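You operate a simulated robot arm through the tools that you are given. There is no shell and no other tool. Be economical: measure what you need, move in short steps, check, and stop when the job is done.

The job below is to be done with a simulated two-armed robot. You get a single attempt, and the scene is never put back.

TASK
Take the roller brush and leave it on top of the white large cap pack. Take the small test weight and leave it on the bench before the stirrer marked stock. Press the tare key of the bench balance two times. Take the yellow feed jar from the balance end of the filter bench and leave it on the manifold stretch of the filter bench. The order is free. Set down upright: small test weight, feed jar.

It is judged by the outcome, as a careful person would: the job done as asked, and still so three seconds after it is handed in. It fails if anything else is knocked over, pushed out of place, dropped, spilled or broken. A push-on lid holds only when it is set on centred and level and pressed home; a screw cap is set on level and turned clockwise until tight.

THE ROBOT
Two 7-joint arms with two-finger parallel grippers on one trunk, on a base that drives. Base frame: it is fixed to the floor where the robot stands at the start and does not move with it; the origin is under the middle of the robot, x ahead of it, y to its left, z up. Readings come in m, degrees, newtons and seconds.
The left shoulder is at the start at [0.05, 0.161, 1.098], the right one opposite. With the tool pointing down near the work surface each hand reaches from about 0.24 to 0.68 m from the robot's upright axis, wherever it stands, measured 20 degrees to its own side. Places, roughly: bench before the stirrer marked stock (30x17 cm) [-1.68, -2.6, 0.84]; feed jar [0.5, 1.25, 1]; large cap pack [0.5, 0.5, 0.75]; manifold stretch of the filter bench [0.7, -0.9, 0.8]; roller brush (7x5x8 cm) [0.5, 0.2, 0.9]; small test weight [0.5, 0.25, 0.75]; tare key of the bench balance [0.4, 1, 0.9]. Payload 3.43 kg a hand.
Tool frame (each hand has its own): the origin (TCP) lies between the finger pads and is the grasp point; the fingertips stand 0.03 m ahead of it; z points along the fingers, y is the line along which they close. The gripper opens to 0.094 m. The fingers are 0.028 m wide and 0.01 m thick; the gripper's body (0.05 by 0.096 m) begins 0.055 m behind the TCP.
Orientation is told as [roll, pitch, yaw] about the base's x, y, z axes, in that order, counted from this pose: with the fingers straight down and closing along the base's y, the tool's x points along the base's -x, its y along +y and its z along -z.

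THE INTERFACE
- The arms move only by the tool play_rows. It takes "left_motion", "right_motion" or both (then of equal length, played together; a hand with none holds still); each is a list of rows, each a list of 7 numbers: the shift along the tool's x, y, z in m, then the turn, a rotation vector about the tool's x, y, z in degrees, then the opening, from 0 (shut) to 1 (fully open). In form: [[dx, dy, dz, rx, ry, rz, hand], ...]. A call has 1 to 8 rows; each row is the pose to reach, as a shift and turn from the pose commanded when the call began, along the tool's axes at that moment. A row lasts 0.2 s, in which the tool goes at most 0.05 m and 8.6 degrees; a call with a longer step from one row to the next is refused whole, and so is a gripper value outside its range. Where a pose cannot be reached the arm comes as near as it can. A force on the tool above 40 N (or 10 N above the force at the start of the call, whichever is more), or a blocked arm, ends the call early, and 0.2 s more pass. The fingers move at their own pace (about 0.045 m/s each) and stop on an object; they squeeze with about 27 N. The grip force told is the motor's: it shows also when the fingers shut on nothing. Time passes only in rows, and 0.2 s behind the last, so rows that repeat a pose let the fingers close. It gives the time, the measured TCP pose, the force on the tool (base axes), the opening and the grip force at its end, in the units of the frame above (readings bear some noise), with the torque about the TCP (base axes, N m) and any sound that the robot's microphone picked up.
- Cameras (640 x 400 px; columns grow to the right, rows downward): "scene" is now at [0.1188, 0.0461, 1.2428]; the picture's right is [0.48, -0.88, 0.00], its down [-0.30, -0.17, -0.94] and it looks along [0.82, 0.45, -0.34] (base axes); focal length 214 px, centre (320, 200). "left" rides on the left gripper at [0.076, -0.014, -0.103] in its tool frame; the picture's right is [0.18, 0.98, 0.00], its down [-0.75, 0.14, -0.64] and it looks along [-0.63, 0.12, 0.77] (tool axes); focal length 243 px, centre (320, 200). "right" rides on the right gripper at [0.076, 0.014, -0.102] in its tool frame; the picture's right is [-0.18, 0.98, 0.00], its down [-0.75, -0.14, -0.64] and it looks along [-0.63, -0.12, 0.77] (tool axes); focal length 243 px, centre (320, 200). There is no depth. A picture from a camera that has moved, and an enlarged one, comes with that camera's place and axes in the base frame and with its lens.
- grab_frame(camera): a new picture of that camera. It takes no simulated time.
- raise_lower(by): slides the trunk up (or, below 0, down) by that many m; the arms and the scene camera ride with it, the base frame stays. It gives what a move gives, with no picture.
- drive_base(legs): drives the robot by 1 to 6 legs, each [ahead, left, turn to the left] in m, m and degrees, along the robot's own axes; the way and the turn of a leg run together, so that a leg with both is an arc; at most 1.5 m and 180 degrees a leg. The arms and the cameras ride along, it lands a little off, and it stops where it bumps. It gives what a move gives.
- turn_head(pan, tilt): turns the head with the scene camera to pan (to the left, within 80 degrees either way) and tilt (down, from -29 to 69), counted from straight ahead of the robot. It gives what a move gives.
- enlarge(camera, box): a new picture of the part [left, top, right, bottom] of that camera's present view, enlarged. It takes no simulated time.
- sign_off(): hands the job in; it is judged then, once.

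Work in short steps. Places have to be worked out from the pictures, the camera data and where the tool is seen: move nearer, look again, correct. Check each grasp and each placing, and mend what went wrong. You have 165 turns and 118 pictures in all, those below and enlarged ones among them. Open the grippers and draw the arms clear of the work before you hand the job in, unless the task says otherwise; then end with one line.

The tools are called after "Emit:" by a JSON object that holds its "name" and its "arguments". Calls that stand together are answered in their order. play_rows: Moves the arms, as the interface text tells. Its arguments: {"type":"object","properties":{"left_motion":{"type":"array","items":{"type":"array","items":{"type":"number"}}},"right_motion":{"type":"array","items":{"type":"array","items":{"type":"number"}}}},"required":[]} The other tools are called the same way: raise_lower (by) slides the trunk up or down; drive_base (legs) drives the base; turn_head (pan, tilt) turns the head that bears the scene camera; grab_frame (camera) takes a picture; enlarge (camera, box) takes an enlarged picture of a part of a camera's view; sign_off () hands the job in.

At the start:

```text
time_s: 0.0
left_ee_pos: [0.3229, 0.3774, 1.1135]
left_ee_rot: [0.0, 0.0, 0.1]
left_wrist_force: [-1.0, 0.5, 0.4]
left_moment: [0.04, -0.03, 0.0]
left_finger_gap: 0.0937
left_gripper_force: 0.0
right_ee_pos: [0.4097, 0.0121, 1.1788]
right_ee_rot: [0.0, 0.0, 0.0]
right_wrist_force: [0.2, -0.4, 0.8]
right_moment: [-0.03, 0.0, 0.0]
right_finger_gap: 0.0941
right_gripper_force: 0.1
trunk travel left (down, up): [-0.125, 0.142]
robot x, y, heading: [-0.0008, 0.0003, -0.1]
head pan, tilt: [28.7, 20.2]
```

scene: 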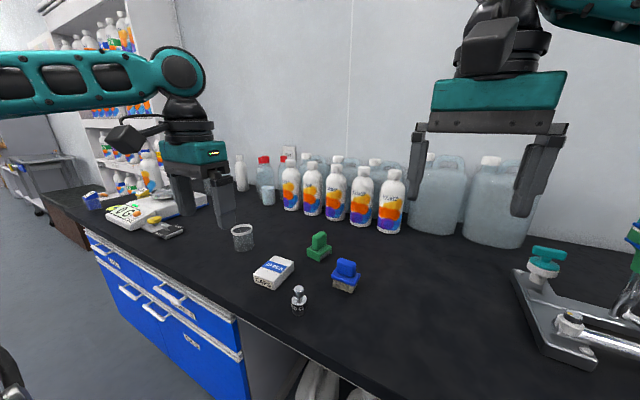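
right: 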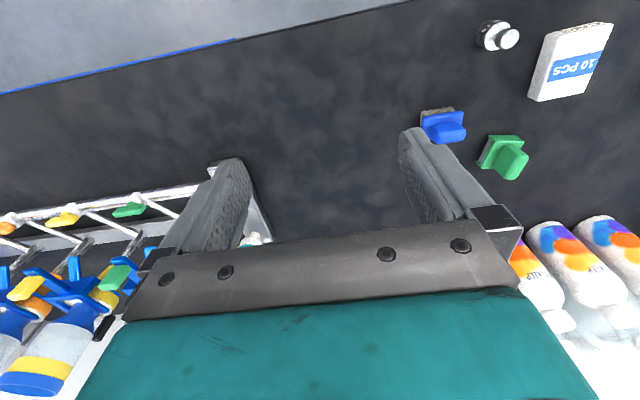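
left: 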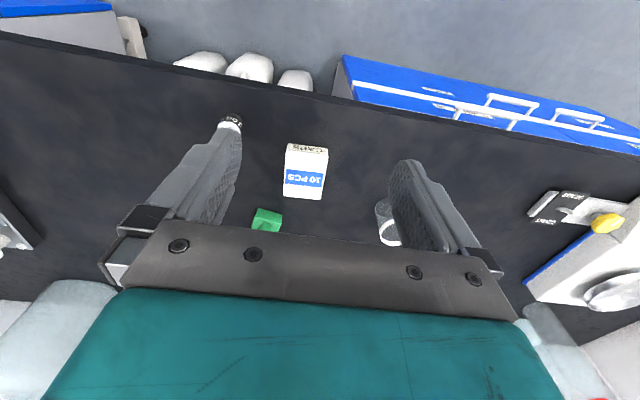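

I see a pack, a small weight, and two stamp-like things (blue and green); I enlarge to tell which is the roller brush.

Emit:
{"name": "enlarge", "arguments": {"camera": "scene", "box": [220, 210, 400, 330]}}

Emit:
{"name": "enlarge", "arguments": {"camera": "scene", "box": [40, 140, 260, 280]}}

```text
3.33 times, centred on (310, 270) of scene
camera zoom: at [0.1188, 0.0461, 1.2428], right [0.48, -0.88, 0.0], down [-0.3, -0.17, -0.94], along [0.82, 0.45, -0.34], focal length 715 px, centre (353, -33)
```

zoom: 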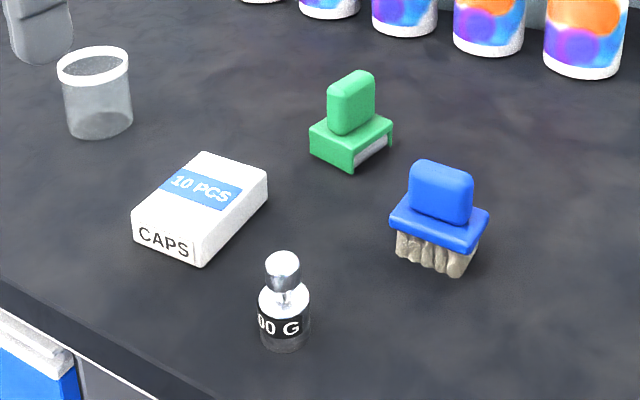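

```text
2.86 times, centred on (150, 210) of scene
camera zoom: at [0.1188, 0.0461, 1.2428], right [0.48, -0.88, 0.0], down [-0.3, -0.17, -0.94], along [0.82, 0.45, -0.34], focal length 613 px, centre (806, 171)
```

zoom: 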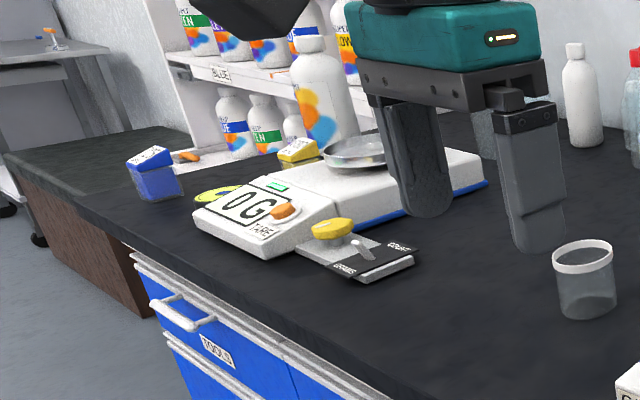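

The blue one has bristles, so it is the brush, near (0.52, 0.20). The weight is near (0.41, 0.26) and the pack near (0.47, 0.38). I bring the left hand over the brush and move the right hand aside.

Emit:
{"name": "play_rows", "arguments": {"left_motion": [[-0.025, -0.03, 0, 0, 0, 0, 1], [-0.05, -0.06, 0, 0, 0, 0, 1], [-0.075, -0.09, 0.01, 0, 0, 0, 1], [-0.1, -0.12, 0.02, 0, 0, 0, 1], [-0.12, -0.15, 0.03, 0, 0, 0, 1], [-0.14, -0.175, 0.04, 0, 0, 0, 1]], "right_motion": [[0.02, -0.04, 0, 0, 0, 0, 1], [0.04, -0.08, 0, 0, 0, 0, 1], [0.06, -0.12, 0, 0, 0, 0, 1], [0.08, -0.16, 0, 0, 0, 0, 1], [0.1, -0.2, 0, 0, 0, 0, 1], [0.1, -0.22, 0, 0, 0, 0, 1]]}}

Emit:
{"name": "grab_frame", "arguments": {"camera": "left"}}

```text
time_s: 1.4
left_ee_pos: [0.4615, 0.2037, 1.0717]
left_ee_rot: [-0.2, -0.1, 0.1]
left_wrist_force: [0.5, 0.8, 0.3]
left_moment: [-0.02, 0.0, 0.0]
left_finger_gap: 0.0942
left_gripper_force: 0.0
right_ee_pos: [0.3111, -0.2077, 1.1786]
right_ee_rot: [0.0, 0.1, 0.1]
right_wrist_force: [0.0, -0.4, -0.2]
right_moment: [-0.02, 0.04, 0.0]
right_finger_gap: 0.0941
right_gripper_force: 0.1
trunk travel left (down, up): [-0.125, 0.142]
robot x, y, heading: [0.0031, 0.0021, -0.0]
head pan, tilt: [28.7, 20.2]
```

```text
112 pictures are left
camera left: at [0.3846, 0.1879, 1.1742], right [-0.19, 0.98, 0.0], down [0.75, 0.14, 0.64], along [0.63, 0.12, -0.77], focal length 243 px, centre (320, 200)
```

left: 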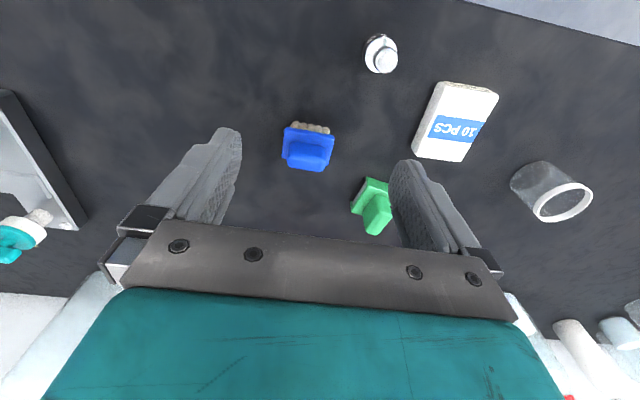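

The brush shows in the middle; I enlarge it and the pack for orientation.

Emit:
{"name": "enlarge", "arguments": {"camera": "left", "box": [260, 20, 520, 182]}}

```text
2.46 times, centred on (390, 101) of left
camera zoom: at [0.3846, 0.1879, 1.1742], right [-0.19, 0.98, 0.0], down [0.75, 0.14, 0.64], along [0.63, 0.12, -0.77], focal length 597 px, centre (148, 444)
```

zoom: 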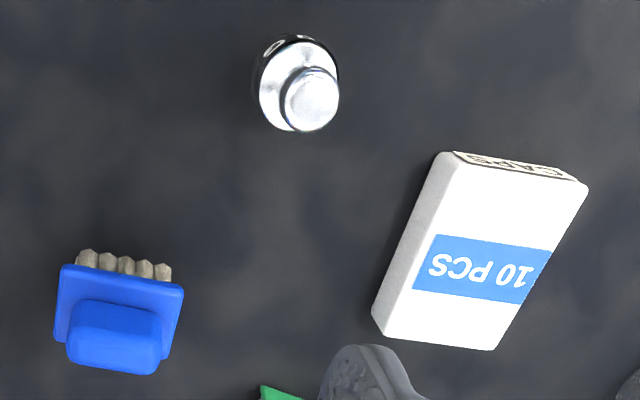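

The brush's long side lies along y and its handle is near (0.537, 0.201). I move over it and descend partway, then check.

Emit:
{"name": "play_rows", "arguments": {"left_motion": [[-0.035, 0, 0.01, 0, 0, 0, 1], [-0.07, -0.002, 0.03, 0, 0, 0, 1], [-0.075, -0.002, 0.065, 0, 0, 0, 1], [-0.075, -0.002, 0.095, 0, 0, 0, 1]]}}

Emit:
{"name": "grab_frame", "arguments": {"camera": "left"}}

```text
time_s: 2.4
left_ee_pos: [0.5331, 0.2045, 0.9776]
left_ee_rot: [-0.1, 0.0, 0.0]
left_wrist_force: [0.2, -0.4, -0.5]
left_moment: [0.0, 0.01, 0.0]
left_finger_gap: 0.0939
left_gripper_force: 0.0
left hand out of reach, approached as far as the arm can: row 3, 4
right_ee_pos: [0.3097, -0.207, 1.1795]
right_ee_rot: [0.1, 0.0, 0.0]
right_wrist_force: [0.3, 0.1, -0.6]
right_moment: [-0.01, -0.01, 0.01]
right_finger_gap: 0.0941
right_gripper_force: 0.0
trunk travel left (down, up): [-0.125, 0.142]
robot x, y, heading: [-0.0043, 0.0024, -0.1]
head pan, tilt: [28.7, 20.2]
```

```text
110 pictures are left
camera left: at [0.4557, 0.1894, 1.0793], right [-0.18, 0.98, 0.0], down [0.75, 0.14, 0.64], along [0.63, 0.12, -0.77], focal length 243 px, centre (320, 200)
```

left: 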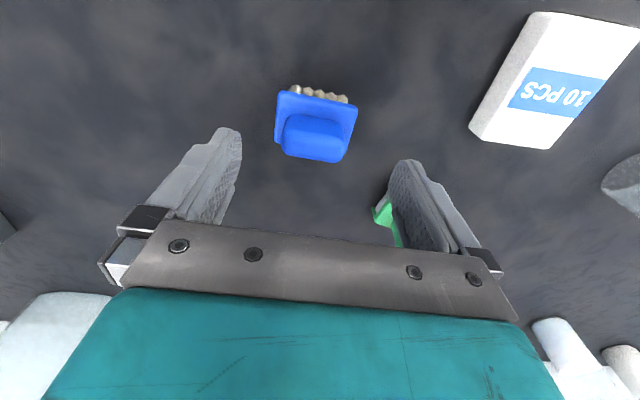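

The handle is just ahead and below at about (0.537, 0.200). I descend to about z = 0.925.

Emit:
{"name": "play_rows", "arguments": {"left_motion": [[0, -0.004, 0.02, 0, 0, 0, 1], [0, -0.004, 0.04, 0, 0, 0, 1], [0, -0.004, 0.053, 0, 0, 0, 1]]}}

Emit:
{"name": "grab_frame", "arguments": {"camera": "left"}}

```text
time_s: 3.2
left_ee_pos: [0.5229, 0.2069, 0.9275]
left_ee_rot: [-0.1, 0.0, 0.0]
left_wrist_force: [-0.9, -0.6, 0.6]
left_moment: [0.0, -0.02, -0.02]
left_finger_gap: 0.094
left_gripper_force: 0.1
left hand out of reach, approached as far as the arm can: row 1, 2, 3
right_ee_pos: [0.3098, -0.2075, 1.1801]
right_ee_rot: [0.0, -0.1, 0.1]
right_wrist_force: [1.6, 0.8, -0.6]
right_moment: [-0.02, 0.01, -0.06]
right_finger_gap: 0.0942
right_gripper_force: 0.0
trunk travel left (down, up): [-0.125, 0.142]
robot x, y, heading: [-0.0017, -0.0011, -0.1]
head pan, tilt: [28.7, 20.2]
```

```text
109 pictures are left
camera left: at [0.4465, 0.1918, 1.0309], right [-0.18, 0.98, 0.0], down [0.75, 0.14, 0.64], along [0.63, 0.12, -0.77], focal length 243 px, centre (320, 200)
```

left: 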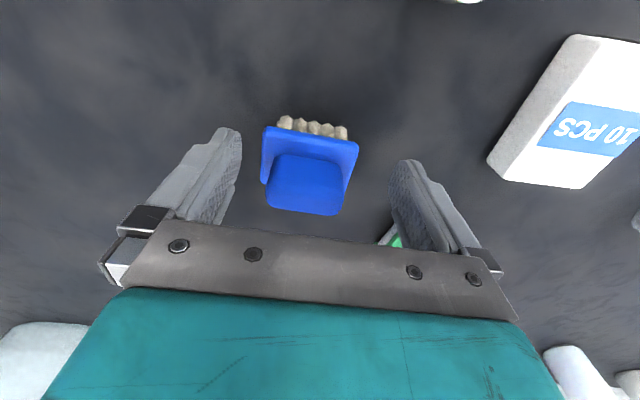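

The arm is at its reach limit here and the limit tightens lower down. I lift the hand 0.1 m and lower the trunk by the same amount.

Emit:
{"name": "play_rows", "arguments": {"left_motion": [[0, 0, -0.035, 0, 0, 0, 1], [0, -0.003, -0.07, 0, 0, 0, 1], [0, -0.004, -0.11, 0, 0, 0, 1]]}}

Emit:
{"name": "raise_lower", "arguments": {"by": -0.09}}

```text
time_s: 4.0
left_ee_pos: [0.5234, 0.2035, 1.038]
left_ee_rot: [0.0, 0.0, 0.0]
left_wrist_force: [0.2, 0.3, 0.7]
left_moment: [0.0, 0.04, -0.02]
left_finger_gap: 0.0939
left_gripper_force: 0.1
right_ee_pos: [0.3099, -0.2072, 1.1793]
right_ee_rot: [-0.1, -0.1, 0.0]
right_wrist_force: [0.1, -0.1, 0.1]
right_moment: [0.02, 0.0, 0.04]
right_finger_gap: 0.0938
right_gripper_force: 0.0
trunk travel left (down, up): [-0.125, 0.142]
robot x, y, heading: [0.0015, 0.0005, -0.0]
head pan, tilt: [28.7, 20.2]
```

```text
time_s: 5.2
left_ee_pos: [0.5242, 0.2038, 0.9484]
left_ee_rot: [0.0, 0.0, 0.0]
left_wrist_force: [0.2, 0.6, 0.5]
left_moment: [-0.03, 0.02, 0.0]
left_finger_gap: 0.0942
left_gripper_force: 0.1
right_ee_pos: [0.3093, -0.2065, 1.0888]
right_ee_rot: [0.0, 0.0, 0.1]
right_wrist_force: [-1.3, -0.1, -0.4]
right_moment: [0.01, -0.03, 0.02]
right_finger_gap: 0.094
right_gripper_force: 0.1
trunk travel left (down, up): [-0.035, 0.232]
robot x, y, heading: [-0.0002, -0.0002, 0.0]
head pan, tilt: [28.7, 20.2]
```

Now forward 13 mm and down to z = 0.925, then close on the handle.

Emit:
{"name": "play_rows", "arguments": {"left_motion": [[-0.013, -0.003, 0.005, 0, 0, 0, 1], [-0.013, -0.003, 0.023, 0, 0, 0, 1], [-0.013, -0.003, 0.023, 0, 0, 0, 0.2], [-0.013, -0.003, 0.023, 0, 0, 0, 0.2], [-0.013, -0.003, 0.023, 0, 0, 0, 0.2], [-0.013, -0.003, 0.023, 0, 0, 0, 0.2]]}}

Emit:
{"name": "grab_frame", "arguments": {"camera": "left"}}

```text
time_s: 6.7
left_ee_pos: [0.5325, 0.2035, 0.9265]
left_ee_rot: [0.0, -0.2, 0.0]
left_wrist_force: [-0.1, -0.7, -0.9]
left_moment: [-0.01, 0.03, 0.02]
left_finger_gap: 0.0515
left_gripper_force: 27.4
left hand out of reach, approached as far as the arm can: row 1, 2, 3, 4, 5, 6
right_ee_pos: [0.3106, -0.2058, 1.0899]
right_ee_rot: [0.0, 0.0, 0.1]
right_wrist_force: [0.3, 0.3, -0.4]
right_moment: [0.01, 0.0, 0.01]
right_finger_gap: 0.0941
right_gripper_force: 0.1
trunk travel left (down, up): [-0.035, 0.232]
robot x, y, heading: [0.0005, 0.0015, -0.0]
head pan, tilt: [28.7, 20.2]
```

```text
108 pictures are left
camera left: at [0.4563, 0.1882, 1.0283], right [-0.18, 0.98, 0.0], down [0.75, 0.14, 0.64], along [0.63, 0.12, -0.77], focal length 243 px, centre (320, 200)
```

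left: 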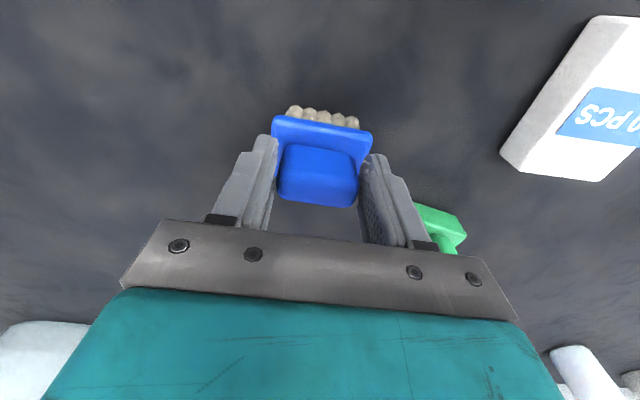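

Grip holds at 51 mm gap. I lift and carry the brush over the pack, whose centre I judge to be (0.475, 0.376), top near z = 0.88.

Emit:
{"name": "play_rows", "arguments": {"left_motion": [[0, 0, -0.04, 0, 0, 0, 0.2], [0.01, 0, -0.08, 0, 0, 0, 0.2], [0.03, 0.035, -0.095, 0, 0, 0, 0.2], [0.05, 0.075, -0.095, 0, 0, 0, 0.2], [0.064, 0.115, -0.095, 0, 0, 0, 0.2], [0.067, 0.155, -0.09, 0, 0, 0, 0.2], [0.067, 0.173, -0.08, 0, 0, 0, 0.2]]}}

Emit:
{"name": "grab_frame", "arguments": {"camera": "left"}}

Emit:
{"name": "grab_frame", "arguments": {"camera": "scene"}}

```text
time_s: 8.2
left_ee_pos: [0.4668, 0.3771, 1.0041]
left_ee_rot: [-0.1, 0.0, 0.0]
left_wrist_force: [-0.1, -0.5, -0.2]
left_moment: [-0.03, -0.01, -0.04]
left_finger_gap: 0.0515
left_gripper_force: 27.3
left hand out of reach, approached as far as the arm can: row 2
right_ee_pos: [0.3105, -0.207, 1.0876]
right_ee_rot: [0.1, 0.0, 0.0]
right_wrist_force: [0.5, -0.1, 0.2]
right_moment: [0.03, -0.02, 0.0]
right_finger_gap: 0.094
right_gripper_force: 0.0
trunk travel left (down, up): [-0.035, 0.232]
robot x, y, heading: [-0.0018, 0.0004, -0.1]
head pan, tilt: [28.7, 20.2]
```

```text
107 pictures are left
camera left: at [0.3895, 0.3621, 1.107], right [-0.18, 0.98, 0.0], down [0.75, 0.14, 0.64], along [0.63, 0.12, -0.77], focal length 243 px, centre (320, 200)
```

left: 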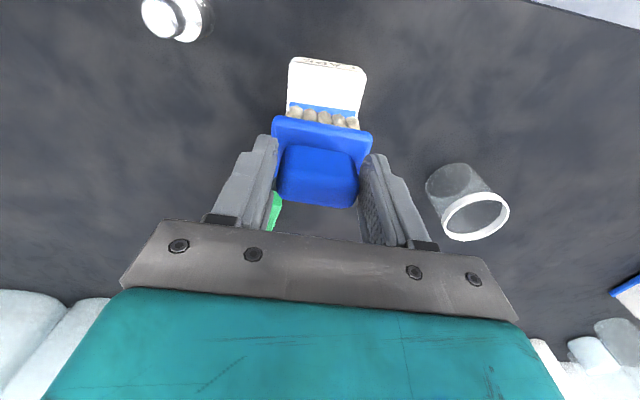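

```text
106 pictures are left
camera scene: at [0.1189, 0.0462, 1.1528], right [0.48, -0.88, 0.0], down [-0.3, -0.17, -0.94], along [0.82, 0.45, -0.35], focal length 214 px, centre (320, 200)
```

scene: 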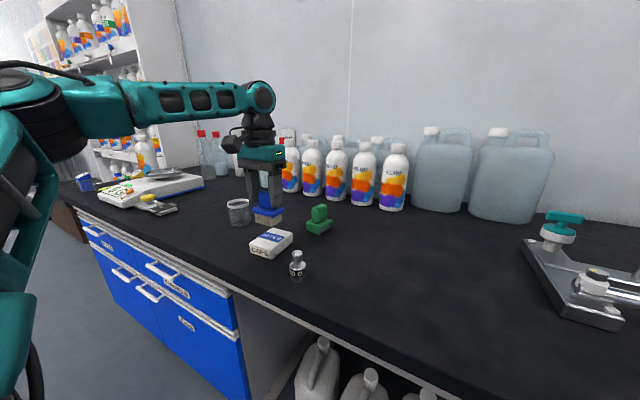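

The brush hangs right over the pack. I lower it 35 mm and check the gap.

Emit:
{"name": "play_rows", "arguments": {"left_motion": [[0, 0.002, 0.02, 0, 0, 0, 0.2], [0, 0.002, 0.035, 0, 0, 0, 0.2], [0, 0.002, 0.04, 0, 0, 0, 0.2]]}}

Emit:
{"name": "enlarge", "arguments": {"camera": "scene", "box": [220, 180, 340, 280]}}

```text
time_s: 9.1
left_ee_pos: [0.4666, 0.3787, 0.9652]
left_ee_rot: [0.0, 0.0, 0.0]
left_wrist_force: [0.2, -0.4, -1.3]
left_moment: [0.02, 0.03, 0.0]
left_finger_gap: 0.0516
left_gripper_force: 27.2
right_ee_pos: [0.3104, -0.2065, 1.0888]
right_ee_rot: [0.1, 0.0, 0.0]
right_wrist_force: [0.3, -0.9, 0.0]
right_moment: [0.05, 0.05, 0.01]
right_finger_gap: 0.0939
right_gripper_force: 0.1
trunk travel left (down, up): [-0.035, 0.232]
robot x, y, heading: [-0.0011, -0.0022, -0.0]
head pan, tilt: [28.7, 20.2]
```

```text
4.00 times, centred on (280, 230) of scene
camera zoom: at [0.1189, 0.0461, 1.1528], right [0.48, -0.88, 0.0], down [-0.3, -0.17, -0.94], along [0.82, 0.45, -0.35], focal length 858 px, centre (480, 80)
```

zoom: 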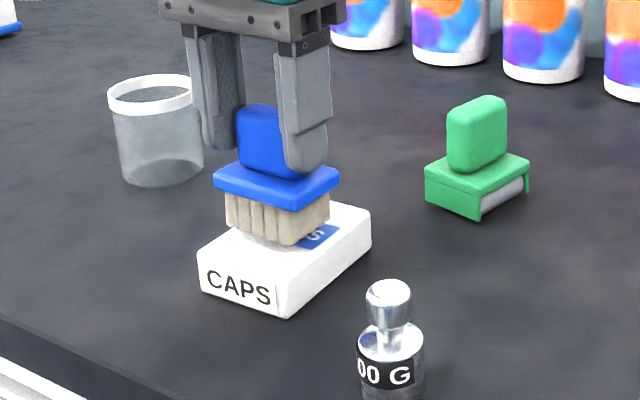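

The enlarged view shows a cylinder under the green tool, so it may be the "roller" brush. I look closer before setting anything down.

Emit:
{"name": "enlarge", "arguments": {"camera": "scene", "box": [295, 198, 345, 240]}}

Emit:
{"name": "enlarge", "arguments": {"camera": "right", "box": [400, 0, 640, 200]}}

```text
9.52 times, centred on (320, 219) of scene
camera zoom: at [0.1189, 0.0461, 1.1528], right [0.48, -0.88, 0.0], down [-0.3, -0.17, -0.94], along [0.82, 0.45, -0.35], focal length 2043 px, centre (320, 19)
```

zoom: 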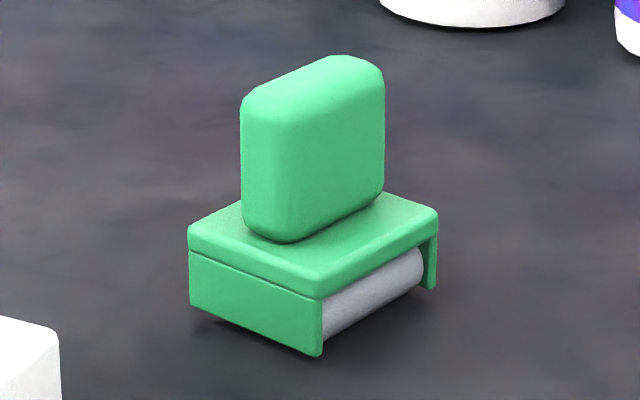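

```text
2.00 times, centred on (520, 100) of right
camera zoom: at [0.2341, -0.1931, 1.1921], right [0.18, 0.98, 0.0], down [0.75, -0.14, 0.64], along [0.63, -0.12, -0.77], focal length 485 px, centre (-80, 400)
```

zoom: 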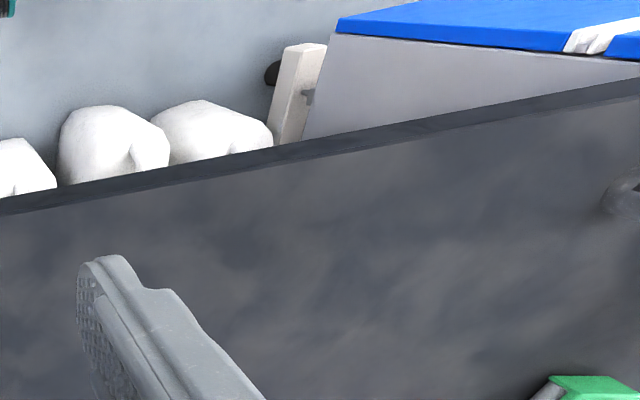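

The green tool clearly carries a roller, the blue one bristles. To see how rough the listed places are, I measure the tare key before deciding.

Emit:
{"name": "enlarge", "arguments": {"camera": "scene", "box": [60, 160, 220, 230]}}

```text
4.00 times, centred on (140, 195) of scene
camera zoom: at [0.1189, 0.0461, 1.1528], right [0.48, -0.88, 0.0], down [-0.3, -0.17, -0.94], along [0.82, 0.45, -0.35], focal length 858 px, centre (1040, 220)
```

zoom: 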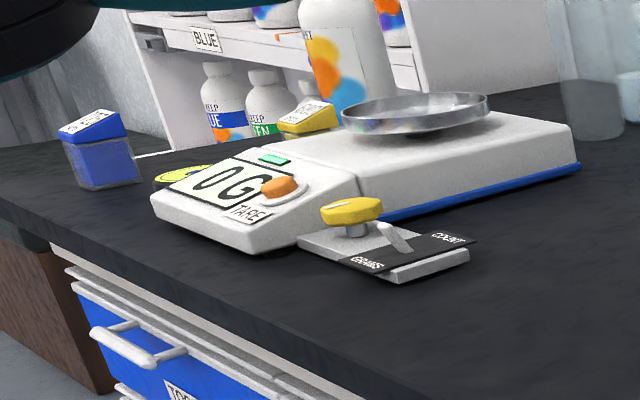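

The evidence conflicts: the listed place fits the blue tool, while the name fits the green one. I look around for other packs, weights and brushes before deciding.

Emit:
{"name": "turn_head", "arguments": {"pan": -35, "tilt": 20}}

Emit:
{"name": "grab_frame", "arguments": {"camera": "scene"}}

Emit:
{"name": "turn_head", "arguments": {"pan": 60, "tilt": 15}}

Emit:
{"name": "grab_frame", "arguments": {"camera": "scene"}}

```text
time_s: 10.4
left_ee_pos: [0.4656, 0.3782, 0.965]
left_ee_rot: [0.0, 0.0, 0.0]
left_wrist_force: [0.4, -0.9, -1.5]
left_moment: [0.05, 0.0, 0.0]
left_finger_gap: 0.0516
left_gripper_force: 26.9
right_ee_pos: [0.3103, -0.2074, 1.0889]
right_ee_rot: [0.0, 0.1, 0.1]
right_wrist_force: [-0.8, 0.5, 0.3]
right_moment: [-0.02, -0.02, -0.02]
right_finger_gap: 0.0938
right_gripper_force: 0.0
trunk travel left (down, up): [-0.035, 0.232]
robot x, y, heading: [0.0007, 0.0008, 0.0]
head pan, tilt: [-35.0, 20.0]
```

```text
101 pictures are left
camera scene: at [0.1136, -0.052, 1.1531], right [-0.57, -0.82, 0.0], down [-0.28, 0.2, -0.94], along [0.77, -0.54, -0.34], focal length 214 px, centre (320, 200)
```

scene: 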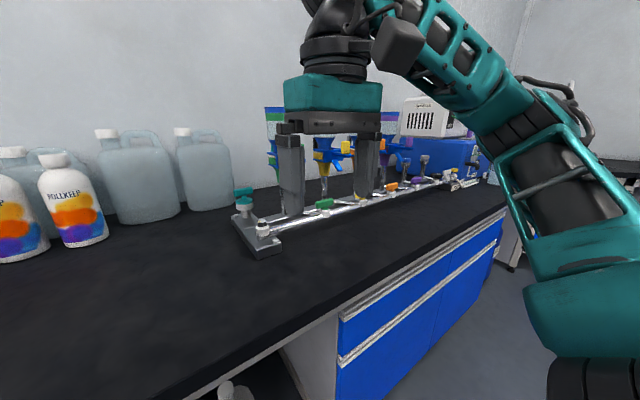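

```text
time_s: 12.1
left_ee_pos: [0.4671, 0.3782, 0.9662]
left_ee_rot: [-0.1, -0.1, 0.0]
left_wrist_force: [0.5, -0.8, -0.9]
left_moment: [-0.04, 0.03, 0.05]
left_finger_gap: 0.0514
left_gripper_force: 26.9
right_ee_pos: [0.3102, -0.2078, 1.0882]
right_ee_rot: [-0.1, 0.0, 0.0]
right_wrist_force: [0.2, 0.9, -0.4]
right_moment: [0.01, -0.03, -0.02]
right_finger_gap: 0.0939
right_gripper_force: 0.0
trunk travel left (down, up): [-0.035, 0.232]
robot x, y, heading: [0.0017, -0.0056, -0.2]
head pan, tilt: [60.0, 15.0]
```

```text
100 pictures are left
camera scene: at [0.084, 0.0822, 1.1613], right [0.87, -0.5, 0.0], down [-0.13, -0.22, -0.97], along [0.48, 0.84, -0.26], focal length 214 px, centre (320, 200)
```

scene: 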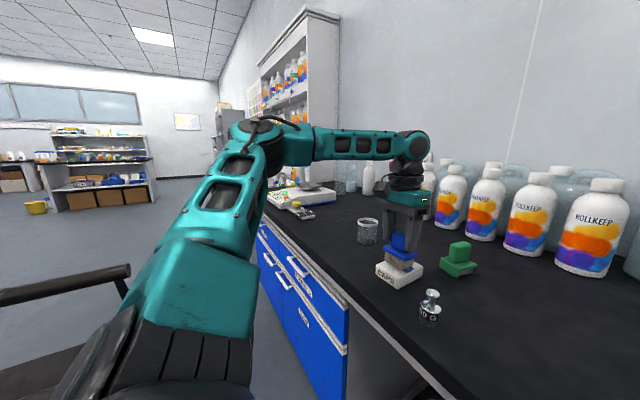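

The bottles carry a brand name that may explain the word "roller"; I enlarge those and the balance area.

Emit:
{"name": "enlarge", "arguments": {"camera": "scene", "box": [430, 150, 640, 280]}}

Emit:
{"name": "enlarge", "arguments": {"camera": "scene", "box": [240, 30, 400, 230]}}

```text
3.05 times, centred on (535, 215) of scene
camera zoom: at [0.084, 0.0822, 1.1613], right [0.87, -0.5, 0.0], down [-0.13, -0.22, -0.97], along [0.48, 0.84, -0.26], focal length 654 px, centre (-335, 154)
```

zoom: 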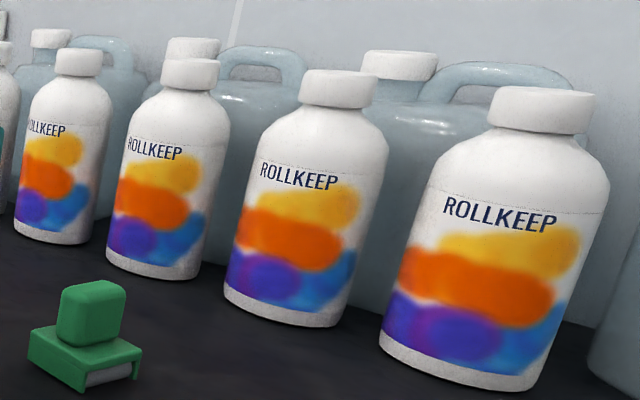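

```text
2.00 times, centred on (320, 130) of scene
camera zoom: at [0.084, 0.0822, 1.1613], right [0.87, -0.5, 0.0], down [-0.13, -0.22, -0.97], along [0.48, 0.84, -0.26], focal length 429 px, centre (320, 340)
```

zoom: 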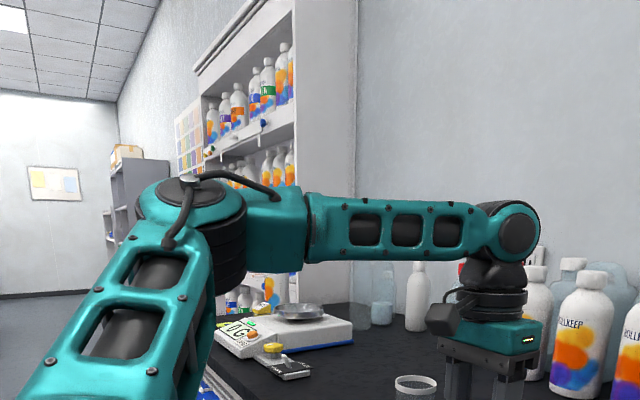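

The name points to green and the listed place to blue, so I won't commit yet. I return the blue brush to exactly its old spot and decide once I have seen how exact the other listed places are.

Emit:
{"name": "play_rows", "arguments": {"left_motion": [[0, 0, -0.04, 0, 0, 0, 0.2], [0, -0.03, -0.05, 0, 0, 0, 0.2], [-0.015, -0.07, -0.05, 0, 0, 0, 0.2], [-0.035, -0.11, -0.05, 0, 0, 0, 0.2], [-0.053, -0.145, -0.05, 0, 0, 0, 0.2], [-0.066, -0.175, -0.04, 0, 0, 0, 0.2], [-0.066, -0.175, 0.0, 0, 0, 0, 0.2], [-0.066, -0.175, 0.03, 0, 0, 0, 0.2]]}}

Emit:
{"name": "turn_head", "arguments": {"pan": 28.7, "tilt": 30}}

Emit:
{"name": "grab_frame", "arguments": {"camera": "scene"}}

```text
time_s: 13.9
left_ee_pos: [0.5306, 0.205, 0.9364]
left_ee_rot: [0.0, 0.0, 0.1]
left_wrist_force: [-0.3, -0.9, -1.4]
left_moment: [-0.01, 0.03, 0.0]
left_finger_gap: 0.0512
left_gripper_force: 26.8
left hand out of reach, approached as far as the arm can: row 6
right_ee_pos: [0.3094, -0.2069, 1.0893]
right_ee_rot: [0.0, -0.1, 0.0]
right_wrist_force: [-0.2, -0.6, 0.5]
right_moment: [0.0, 0.0, -0.02]
right_finger_gap: 0.0942
right_gripper_force: 0.1
trunk travel left (down, up): [-0.035, 0.232]
robot x, y, heading: [0.0018, -0.0015, -0.3]
head pan, tilt: [60.0, 15.0]
```

```text
time_s: 14.9
left_ee_pos: [0.5324, 0.2027, 0.9368]
left_ee_rot: [0.1, 0.0, 0.0]
left_wrist_force: [-0.2, 0.3, -1.0]
left_moment: [-0.04, 0.01, 0.01]
left_finger_gap: 0.0518
left_gripper_force: 26.7
right_ee_pos: [0.3094, -0.2077, 1.0897]
right_ee_rot: [0.0, 0.0, 0.0]
right_wrist_force: [0.3, 1.0, -1.1]
right_moment: [0.0, 0.01, 0.0]
right_finger_gap: 0.0939
right_gripper_force: 0.0
trunk travel left (down, up): [-0.035, 0.232]
robot x, y, heading: [-0.0022, 0.0035, 0.1]
head pan, tilt: [28.7, 30.0]
```

```text
97 pictures are left
camera scene: at [0.1166, 0.0448, 1.1371], right [0.48, -0.88, 0.0], down [-0.44, -0.24, -0.87], along [0.76, 0.42, -0.5], focal length 214 px, centre (320, 200)
```

scene: 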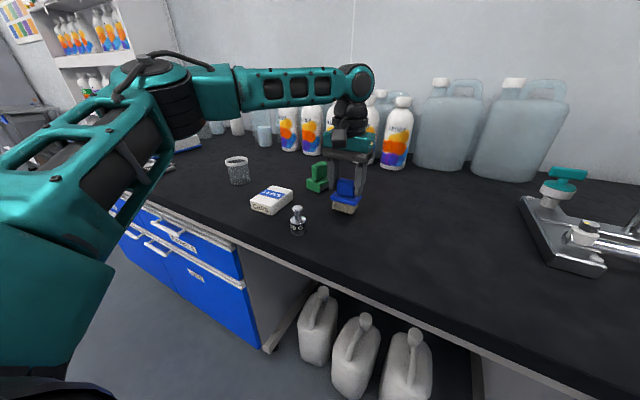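

I lower the last 10 mm, release gently and rise.

Emit:
{"name": "play_rows", "arguments": {"left_motion": [[0, 0, 0.006, 0, 0, 0, 0.2], [0, 0, 0.01, 0, 0, 0, 0.2], [0, 0, 0.01, 0, 0, 0, 0.7], [0, 0, 0.01, 0, 0, 0, 1], [0, 0, 0.01, 0, 0, 0, 1], [0, 0, -0.02, 0, 0, 0, 1], [0, 0, -0.06, 0, 0, 0, 1]]}}

Emit:
{"name": "enlarge", "arguments": {"camera": "scene", "box": [240, 140, 400, 240]}}

```text
time_s: 16.5
left_ee_pos: [0.5253, 0.2077, 0.993]
left_ee_rot: [0.0, -0.2, 0.0]
left_wrist_force: [0.3, 0.3, -0.4]
left_moment: [-0.04, -0.02, -0.04]
left_finger_gap: 0.094
left_gripper_force: 0.1
left hand out of reach, approached as far as the arm can: row 7
right_ee_pos: [0.3109, -0.2068, 1.0889]
right_ee_rot: [0.0, 0.0, 0.0]
right_wrist_force: [-0.4, -1.4, 0.5]
right_moment: [-0.03, -0.01, -0.01]
right_finger_gap: 0.0941
right_gripper_force: 0.0
trunk travel left (down, up): [-0.035, 0.232]
robot x, y, heading: [-0.004, -0.0015, 0.2]
head pan, tilt: [28.7, 30.0]
```

```text
4.00 times, centred on (320, 190) of scene
camera zoom: at [0.1164, 0.0447, 1.1371], right [0.48, -0.88, 0.0], down [-0.44, -0.24, -0.87], along [0.76, 0.42, -0.5], focal length 858 px, centre (320, 240)
```

zoom: 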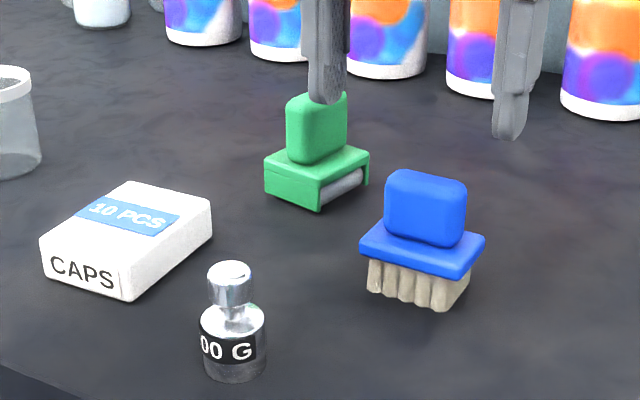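

The blue brush is back where it stood. Next is the weight: I bring the left hand above it at (0.412, 0.259) and look.

Emit:
{"name": "play_rows", "arguments": {"left_motion": [[0.04, 0.015, 0, 0, 0, 0, 1], [0.08, 0.035, 0, 0, 0, 0, 1], [0.113, 0.051, 0, 0, 0, 0, 1], [0.113, 0.051, 0.03, 0, 0, 0, 1]]}}

Emit:
{"name": "grab_frame", "arguments": {"camera": "left"}}

```text
time_s: 17.5
left_ee_pos: [0.4121, 0.2597, 0.9631]
left_ee_rot: [-0.1, 0.0, -0.1]
left_wrist_force: [-0.4, 0.1, -0.2]
left_moment: [-0.03, 0.02, -0.02]
left_finger_gap: 0.094
left_gripper_force: 0.0
right_ee_pos: [0.3102, -0.208, 1.0886]
right_ee_rot: [0.0, 0.0, 0.0]
right_wrist_force: [0.2, -0.3, 0.3]
right_moment: [0.0, 0.01, -0.03]
right_finger_gap: 0.0942
right_gripper_force: 0.2
trunk travel left (down, up): [-0.035, 0.232]
robot x, y, heading: [-0.0018, 0.0052, -0.1]
head pan, tilt: [28.7, 30.0]
```

```text
95 pictures are left
camera left: at [0.3353, 0.2446, 1.0659], right [-0.18, 0.98, 0.0], down [0.75, 0.14, 0.64], along [0.63, 0.12, -0.77], focal length 243 px, centre (320, 200)
```

left: 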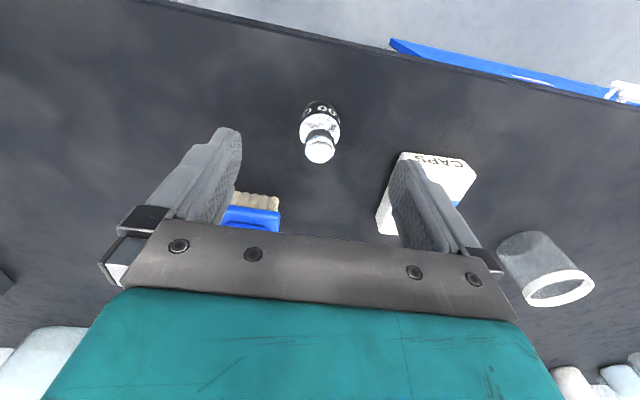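

The knob is centred at about (0.415, 0.260). I descend to z = 0.89 and close.

Emit:
{"name": "play_rows", "arguments": {"left_motion": [[-0.002, 0, 0.035, 0, 0, 0, 0.8], [-0.002, 0, 0.06, 0, 0, 0, 0.8], [-0.002, 0, 0.073, 0, 0, 0, 0.8], [-0.002, 0, 0.073, 0, 0, 0, 0.1], [-0.002, 0, 0.073, 0, 0, 0, 0.1], [-0.002, 0, 0.073, 0, 0, 0, 0.1], [-0.002, 0, 0.073, 0, 0, 0, 0.1]]}}

Emit:
{"name": "grab_frame", "arguments": {"camera": "left"}}

```text
time_s: 19.1
left_ee_pos: [0.4135, 0.258, 0.8899]
left_ee_rot: [0.0, -0.1, 0.0]
left_wrist_force: [-0.1, 1.3, -0.4]
left_moment: [-0.01, 0.01, -0.02]
left_finger_gap: 0.0327
left_gripper_force: 26.5
right_ee_pos: [0.3107, -0.2082, 1.0898]
right_ee_rot: [0.0, -0.1, 0.1]
right_wrist_force: [0.1, 0.1, 0.5]
right_moment: [-0.02, -0.01, 0.01]
right_finger_gap: 0.0941
right_gripper_force: 0.2
trunk travel left (down, up): [-0.035, 0.232]
robot x, y, heading: [0.0021, -0.0021, -0.0]
head pan, tilt: [28.7, 30.0]
```

```text
94 pictures are left
camera left: at [0.3363, 0.2439, 0.9924], right [-0.18, 0.98, 0.0], down [0.75, 0.14, 0.64], along [0.63, 0.12, -0.77], focal length 243 px, centre (320, 200)
```

left: 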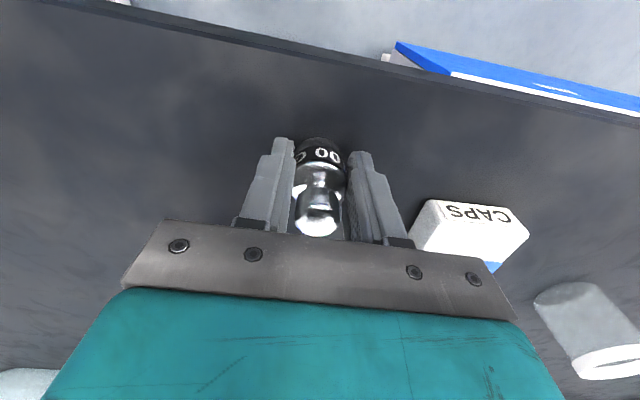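

The body is gripped at 33 mm. I lift the weight and draw the hand in for the drive.

Emit:
{"name": "play_rows", "arguments": {"left_motion": [[0, 0, -0.04, 0, 0, 0, 0.1], [0, 0, -0.08, 0, 0, 0, 0.1], [0.02, 0, -0.12, 0, 0, 0, 0.1], [0.05, 0, -0.15, 0, 0, 0, 0.1], [0.08, 0, -0.17, 0, 0, 0, 0.1], [0.1, 0, -0.18, 0, 0, 0, 0.1]]}}

Emit:
{"name": "turn_head", "arguments": {"pan": -80, "tilt": 20}}

Emit:
{"name": "grab_frame", "arguments": {"camera": "scene"}}

Emit:
{"name": "enlarge", "arguments": {"camera": "left", "box": [200, 100, 440, 260]}}

```text
time_s: 20.5
left_ee_pos: [0.3149, 0.2589, 1.0691]
left_ee_rot: [-0.2, 0.1, 0.1]
left_wrist_force: [-0.1, -0.7, -1.0]
left_moment: [0.01, 0.02, 0.0]
left_finger_gap: 0.0327
left_gripper_force: 27.0
right_ee_pos: [0.3109, -0.2066, 1.0895]
right_ee_rot: [-0.1, -0.1, 0.0]
right_wrist_force: [0.2, 0.1, -0.6]
right_moment: [0.0, -0.03, -0.03]
right_finger_gap: 0.0941
right_gripper_force: 0.0
trunk travel left (down, up): [-0.035, 0.232]
robot x, y, heading: [-0.0014, -0.0007, 0.1]
head pan, tilt: [28.7, 30.0]
```

```text
time_s: 22.3
left_ee_pos: [0.3144, 0.2597, 1.0681]
left_ee_rot: [0.0, 0.0, 0.0]
left_wrist_force: [0.1, 0.2, -1.2]
left_moment: [0.01, 0.01, 0.03]
left_finger_gap: 0.0329
left_gripper_force: 27.1
right_ee_pos: [0.3084, -0.2075, 1.089]
right_ee_rot: [0.0, 0.0, -0.1]
right_wrist_force: [0.1, -0.2, 0.0]
right_moment: [0.0, 0.05, 0.01]
right_finger_gap: 0.0941
right_gripper_force: 0.0
trunk travel left (down, up): [-0.035, 0.232]
robot x, y, heading: [-0.0017, 0.0025, 0.1]
head pan, tilt: [-80.0, 20.0]
```

```text
93 pictures are left
camera scene: at [0.0535, -0.0904, 1.1531], right [-0.98, -0.17, 0.0], down [-0.06, 0.34, -0.94], along [0.16, -0.93, -0.34], focal length 214 px, centre (320, 200)
```

scene: 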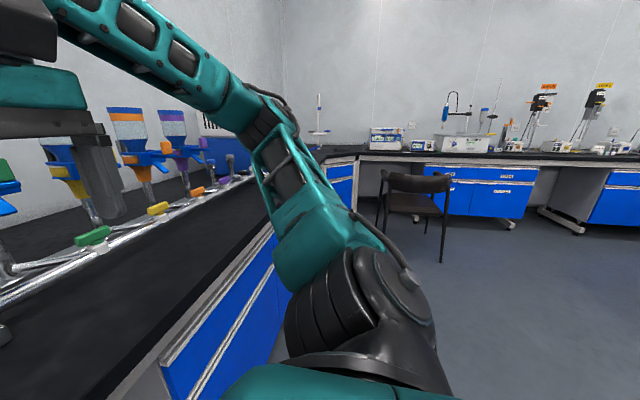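

```text
2.50 times, centred on (320, 180) of left
camera zoom: at [0.2383, 0.2445, 1.1714], right [-0.18, 0.98, 0.0], down [0.75, 0.14, 0.64], along [0.63, 0.12, -0.77], focal length 606 px, centre (320, 250)
```

zoom: 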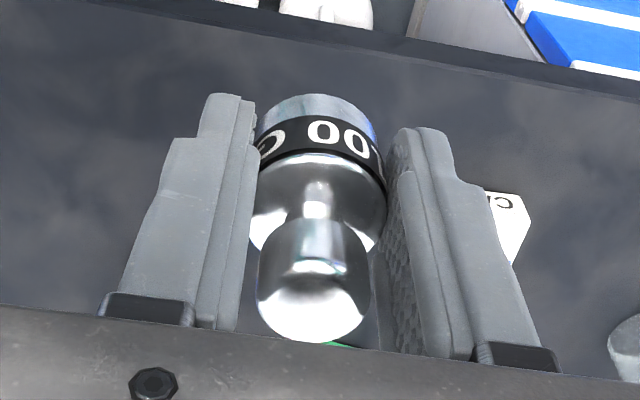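

The weight is held upright. The stirrer bench stands along the right-hand wall; I enlarge the labels.

Emit:
{"name": "enlarge", "arguments": {"camera": "scene", "box": [430, 60, 640, 260]}}

Emit:
{"name": "enlarge", "arguments": {"camera": "scene", "box": [520, 75, 640, 165]}}

```text
2.00 times, centred on (535, 160) of scene
camera zoom: at [0.0535, -0.0904, 1.1531], right [-0.98, -0.17, 0.0], down [-0.06, 0.34, -0.94], along [0.16, -0.93, -0.34], focal length 429 px, centre (-110, 280)
```

zoom: 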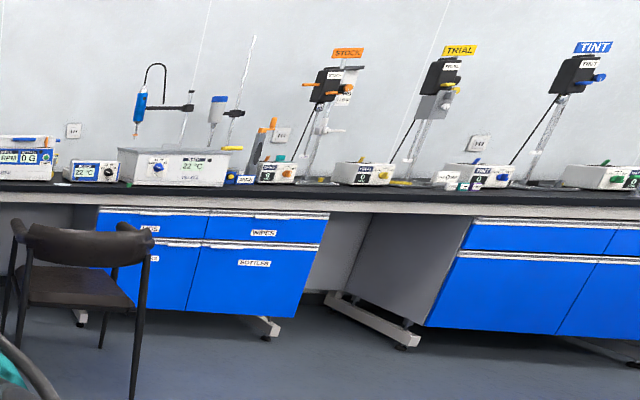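

```text
4.44 times, centred on (580, 120) of scene
camera zoom: at [0.0535, -0.0904, 1.1531], right [-0.98, -0.17, 0.0], down [-0.06, 0.34, -0.94], along [0.16, -0.93, -0.34], focal length 953 px, centre (-836, 556)
```

zoom: 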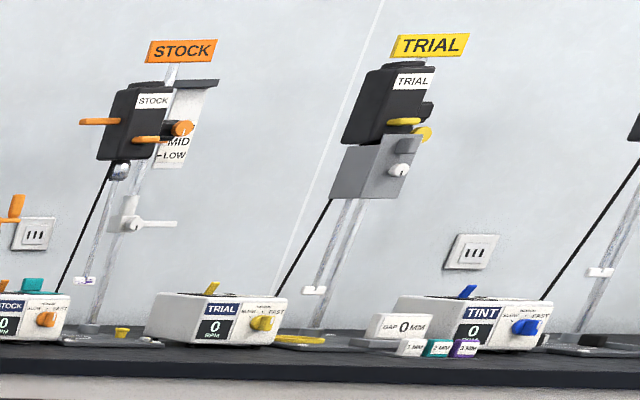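

STOCK is the left one of the three stirrers. I back off a little, turn to face that wall, and look at the way.

Emit:
{"name": "drive_base", "arguments": {"legs": [[-0.3, 0, 0], [0, 0, -90]]}}

Emit:
{"name": "turn_head", "arguments": {"pan": 30, "tilt": 25}}

Emit:
{"name": "grab_frame", "arguments": {"camera": "scene"}}

Emit:
{"name": "turn_head", "arguments": {"pan": -50, "tilt": 25}}

Emit:
{"name": "grab_frame", "arguments": {"camera": "scene"}}

```text
time_s: 28.2
left_ee_pos: [-0.0397, -0.3162, 1.0689]
left_ee_rot: [0.0, 0.0, -90.0]
left_wrist_force: [-0.8, 0.0, -0.8]
left_moment: [0.02, -0.03, -0.02]
left_finger_gap: 0.0328
left_gripper_force: 27.3
right_ee_pos: [-0.5045, -0.3116, 1.0887]
right_ee_rot: [0.0, 0.0, -89.9]
right_wrist_force: [-0.4, -0.2, 0.9]
right_moment: [0.01, 0.0, -0.04]
right_finger_gap: 0.094
right_gripper_force: 0.1
trunk travel left (down, up): [-0.035, 0.232]
robot x, y, heading: [-0.2967, -0.0052, -89.9]
head pan, tilt: [-80.0, 20.0]
```

```text
time_s: 30.1
left_ee_pos: [-0.0377, -0.3159, 1.0688]
left_ee_rot: [0.0, 0.0, -89.9]
left_wrist_force: [-0.7, 0.5, -1.0]
left_moment: [0.03, 0.0, -0.05]
left_finger_gap: 0.0327
left_gripper_force: 26.6
right_ee_pos: [-0.505, -0.3118, 1.0893]
right_ee_rot: [-0.1, 0.0, -89.9]
right_wrist_force: [0.6, 0.7, -0.1]
right_moment: [0.0, 0.02, 0.03]
right_finger_gap: 0.0939
right_gripper_force: 0.1
trunk travel left (down, up): [-0.035, 0.232]
robot x, y, heading: [-0.2954, 0.0021, -89.6]
head pan, tilt: [30.0, 25.0]
```

```text
89 pictures are left
camera scene: at [-0.2546, -0.1192, 1.145], right [-0.87, -0.5, 0.0], down [-0.21, 0.37, -0.91], along [0.45, -0.78, -0.42], focal length 214 px, centre (320, 200)
```

scene: 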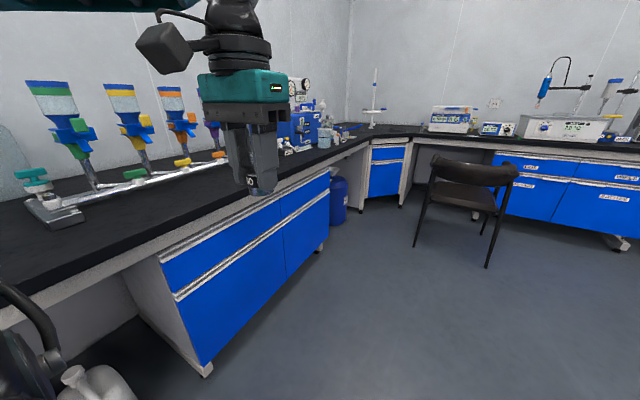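

```text
time_s: 31.6
left_ee_pos: [-0.0385, -0.3151, 1.0695]
left_ee_rot: [0.0, 0.0, -89.9]
left_wrist_force: [-0.9, 0.6, -0.1]
left_moment: [0.0, -0.02, 0.0]
left_finger_gap: 0.0326
left_gripper_force: 26.7
right_ee_pos: [-0.5039, -0.3108, 1.0901]
right_ee_rot: [0.0, 0.0, -89.9]
right_wrist_force: [-0.5, 0.0, -0.2]
right_moment: [0.0, 0.01, 0.02]
right_finger_gap: 0.0939
right_gripper_force: 0.0
trunk travel left (down, up): [-0.035, 0.232]
robot x, y, heading: [-0.3006, -0.0023, -90.1]
head pan, tilt: [-50.0, 25.0]
```

```text
88 pictures are left
camera scene: at [-0.3712, -0.0988, 1.145], right [-0.64, 0.76, 0.0], down [0.32, 0.27, -0.91], along [-0.69, -0.58, -0.42], focal length 214 px, centre (320, 200)
```

scene: 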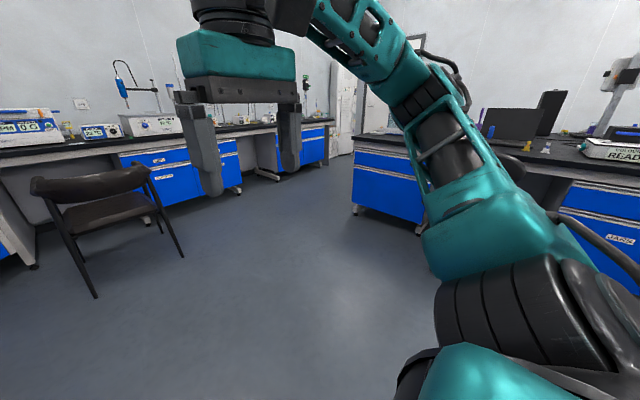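

The chair is at x > −0.75 and the other bench at x < −2.25, so there is a clear lane. I drive to about (−1.65, −1.75).

Emit:
{"name": "drive_base", "arguments": {"legs": [[0.5, -0.6, 0], [0.6, -0.55, 0], [0.65, -0.2, 0]]}}

Emit:
{"name": "turn_head", "arguments": {"pan": 0, "tilt": 30}}

Emit:
{"name": "grab_frame", "arguments": {"camera": "scene"}}

```text
time_s: 43.1
left_ee_pos: [-1.3885, -2.0547, 1.0688]
left_ee_rot: [-0.1, 0.1, -89.4]
left_wrist_force: [0.0, -0.4, -1.0]
left_moment: [0.02, -0.01, 0.0]
left_finger_gap: 0.0328
left_gripper_force: 27.0
right_ee_pos: [-1.8541, -2.0559, 1.0885]
right_ee_rot: [-0.1, 0.0, -89.3]
right_wrist_force: [-0.5, -0.4, 0.5]
right_moment: [-0.02, -0.02, 0.01]
right_finger_gap: 0.0941
right_gripper_force: 0.1
trunk travel left (down, up): [-0.035, 0.232]
robot x, y, heading: [-1.6489, -1.7445, -89.4]
head pan, tilt: [-50.0, 25.0]
```

```text
time_s: 44.3
left_ee_pos: [-1.3869, -2.0543, 1.0676]
left_ee_rot: [0.0, 0.0, -89.3]
left_wrist_force: [0.8, -0.3, -0.6]
left_moment: [0.02, 0.01, -0.01]
left_finger_gap: 0.0329
left_gripper_force: 26.5
right_ee_pos: [-1.8546, -2.0548, 1.0895]
right_ee_rot: [0.0, 0.0, -89.3]
right_wrist_force: [-0.1, -0.9, 0.5]
right_moment: [0.0, -0.04, 0.02]
right_finger_gap: 0.0941
right_gripper_force: 0.0
trunk travel left (down, up): [-0.035, 0.232]
robot x, y, heading: [-1.6484, -1.7412, -89.5]
head pan, tilt: [0.0, 30.0]
```

```text
87 pictures are left
camera scene: at [-1.6516, -1.8721, 1.1371], right [-1.0, -0.01, 0.0], down [-0.01, 0.5, -0.87], along [0.01, -0.87, -0.5], focal length 214 px, centre (320, 200)
```

scene: 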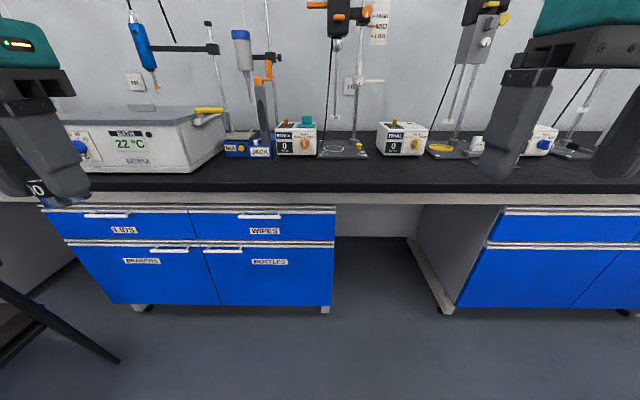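

The free strip before the STOCK stirrer runs from about y = −2.43 to −2.70. I enlarge to check what stands there.

Emit:
{"name": "enlarge", "arguments": {"camera": "scene", "box": [220, 90, 440, 210]}}

```text
2.91 times, centred on (330, 150) of scene
camera zoom: at [-1.6516, -1.8721, 1.1371], right [-1.0, -0.01, 0.0], down [-0.01, 0.5, -0.87], along [0.01, -0.87, -0.5], focal length 624 px, centre (291, 346)
```

zoom: 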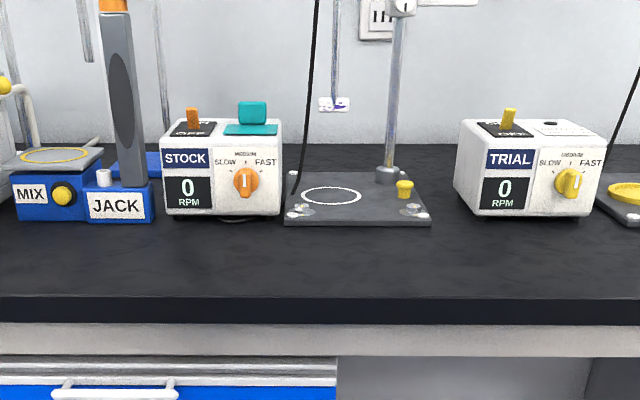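

The strip is free. I drive up so the left hand can reach (−1.68, −2.59).

Emit:
{"name": "drive_base", "arguments": {"legs": [[0.365, -0.22, 0]]}}

Emit:
{"name": "turn_head", "arguments": {"pan": 20, "tilt": 35}}

Emit:
{"name": "grab_frame", "arguments": {"camera": "scene"}}

```text
time_s: 46.9
left_ee_pos: [-1.6024, -2.4263, 1.0687]
left_ee_rot: [0.0, 0.0, -89.3]
left_wrist_force: [-0.3, 0.7, -0.8]
left_moment: [0.04, -0.02, 0.0]
left_finger_gap: 0.0326
left_gripper_force: 27.1
right_ee_pos: [-2.0678, -2.427, 1.0888]
right_ee_rot: [0.0, 0.0, -89.2]
right_wrist_force: [0.3, -0.7, -0.3]
right_moment: [-0.01, 0.0, -0.01]
right_finger_gap: 0.094
right_gripper_force: 0.0
trunk travel left (down, up): [-0.035, 0.232]
robot x, y, heading: [-1.8659, -2.1108, -89.5]
head pan, tilt: [0.0, 30.0]
```

```text
time_s: 47.7
left_ee_pos: [-1.6017, -2.4252, 1.0686]
left_ee_rot: [0.0, 0.0, -89.3]
left_wrist_force: [0.3, 0.8, -1.2]
left_moment: [-0.04, -0.01, -0.03]
left_finger_gap: 0.0326
left_gripper_force: 26.7
right_ee_pos: [-2.0693, -2.4265, 1.0913]
right_ee_rot: [0.1, 0.0, -89.2]
right_wrist_force: [0.1, -0.9, -0.5]
right_moment: [0.02, 0.0, 0.04]
right_finger_gap: 0.094
right_gripper_force: 0.1
trunk travel left (down, up): [-0.035, 0.232]
robot x, y, heading: [-1.8684, -2.1148, -89.1]
head pan, tilt: [20.0, 35.0]
```

```text
85 pictures are left
camera scene: at [-1.8367, -2.235, 1.1293], right [-0.94, -0.35, 0.0], down [-0.2, 0.54, -0.82], along [0.29, -0.77, -0.57], focal length 214 px, centre (320, 200)
```

scene: 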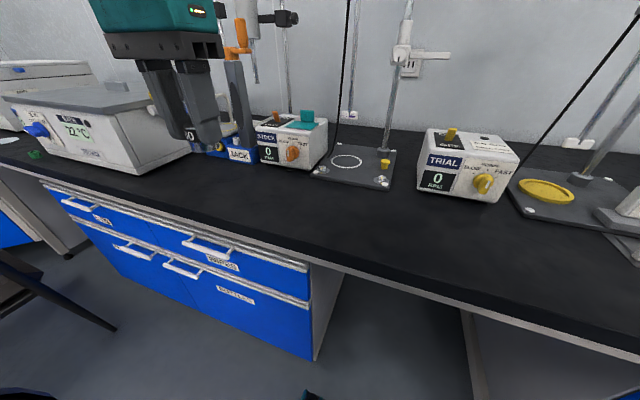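

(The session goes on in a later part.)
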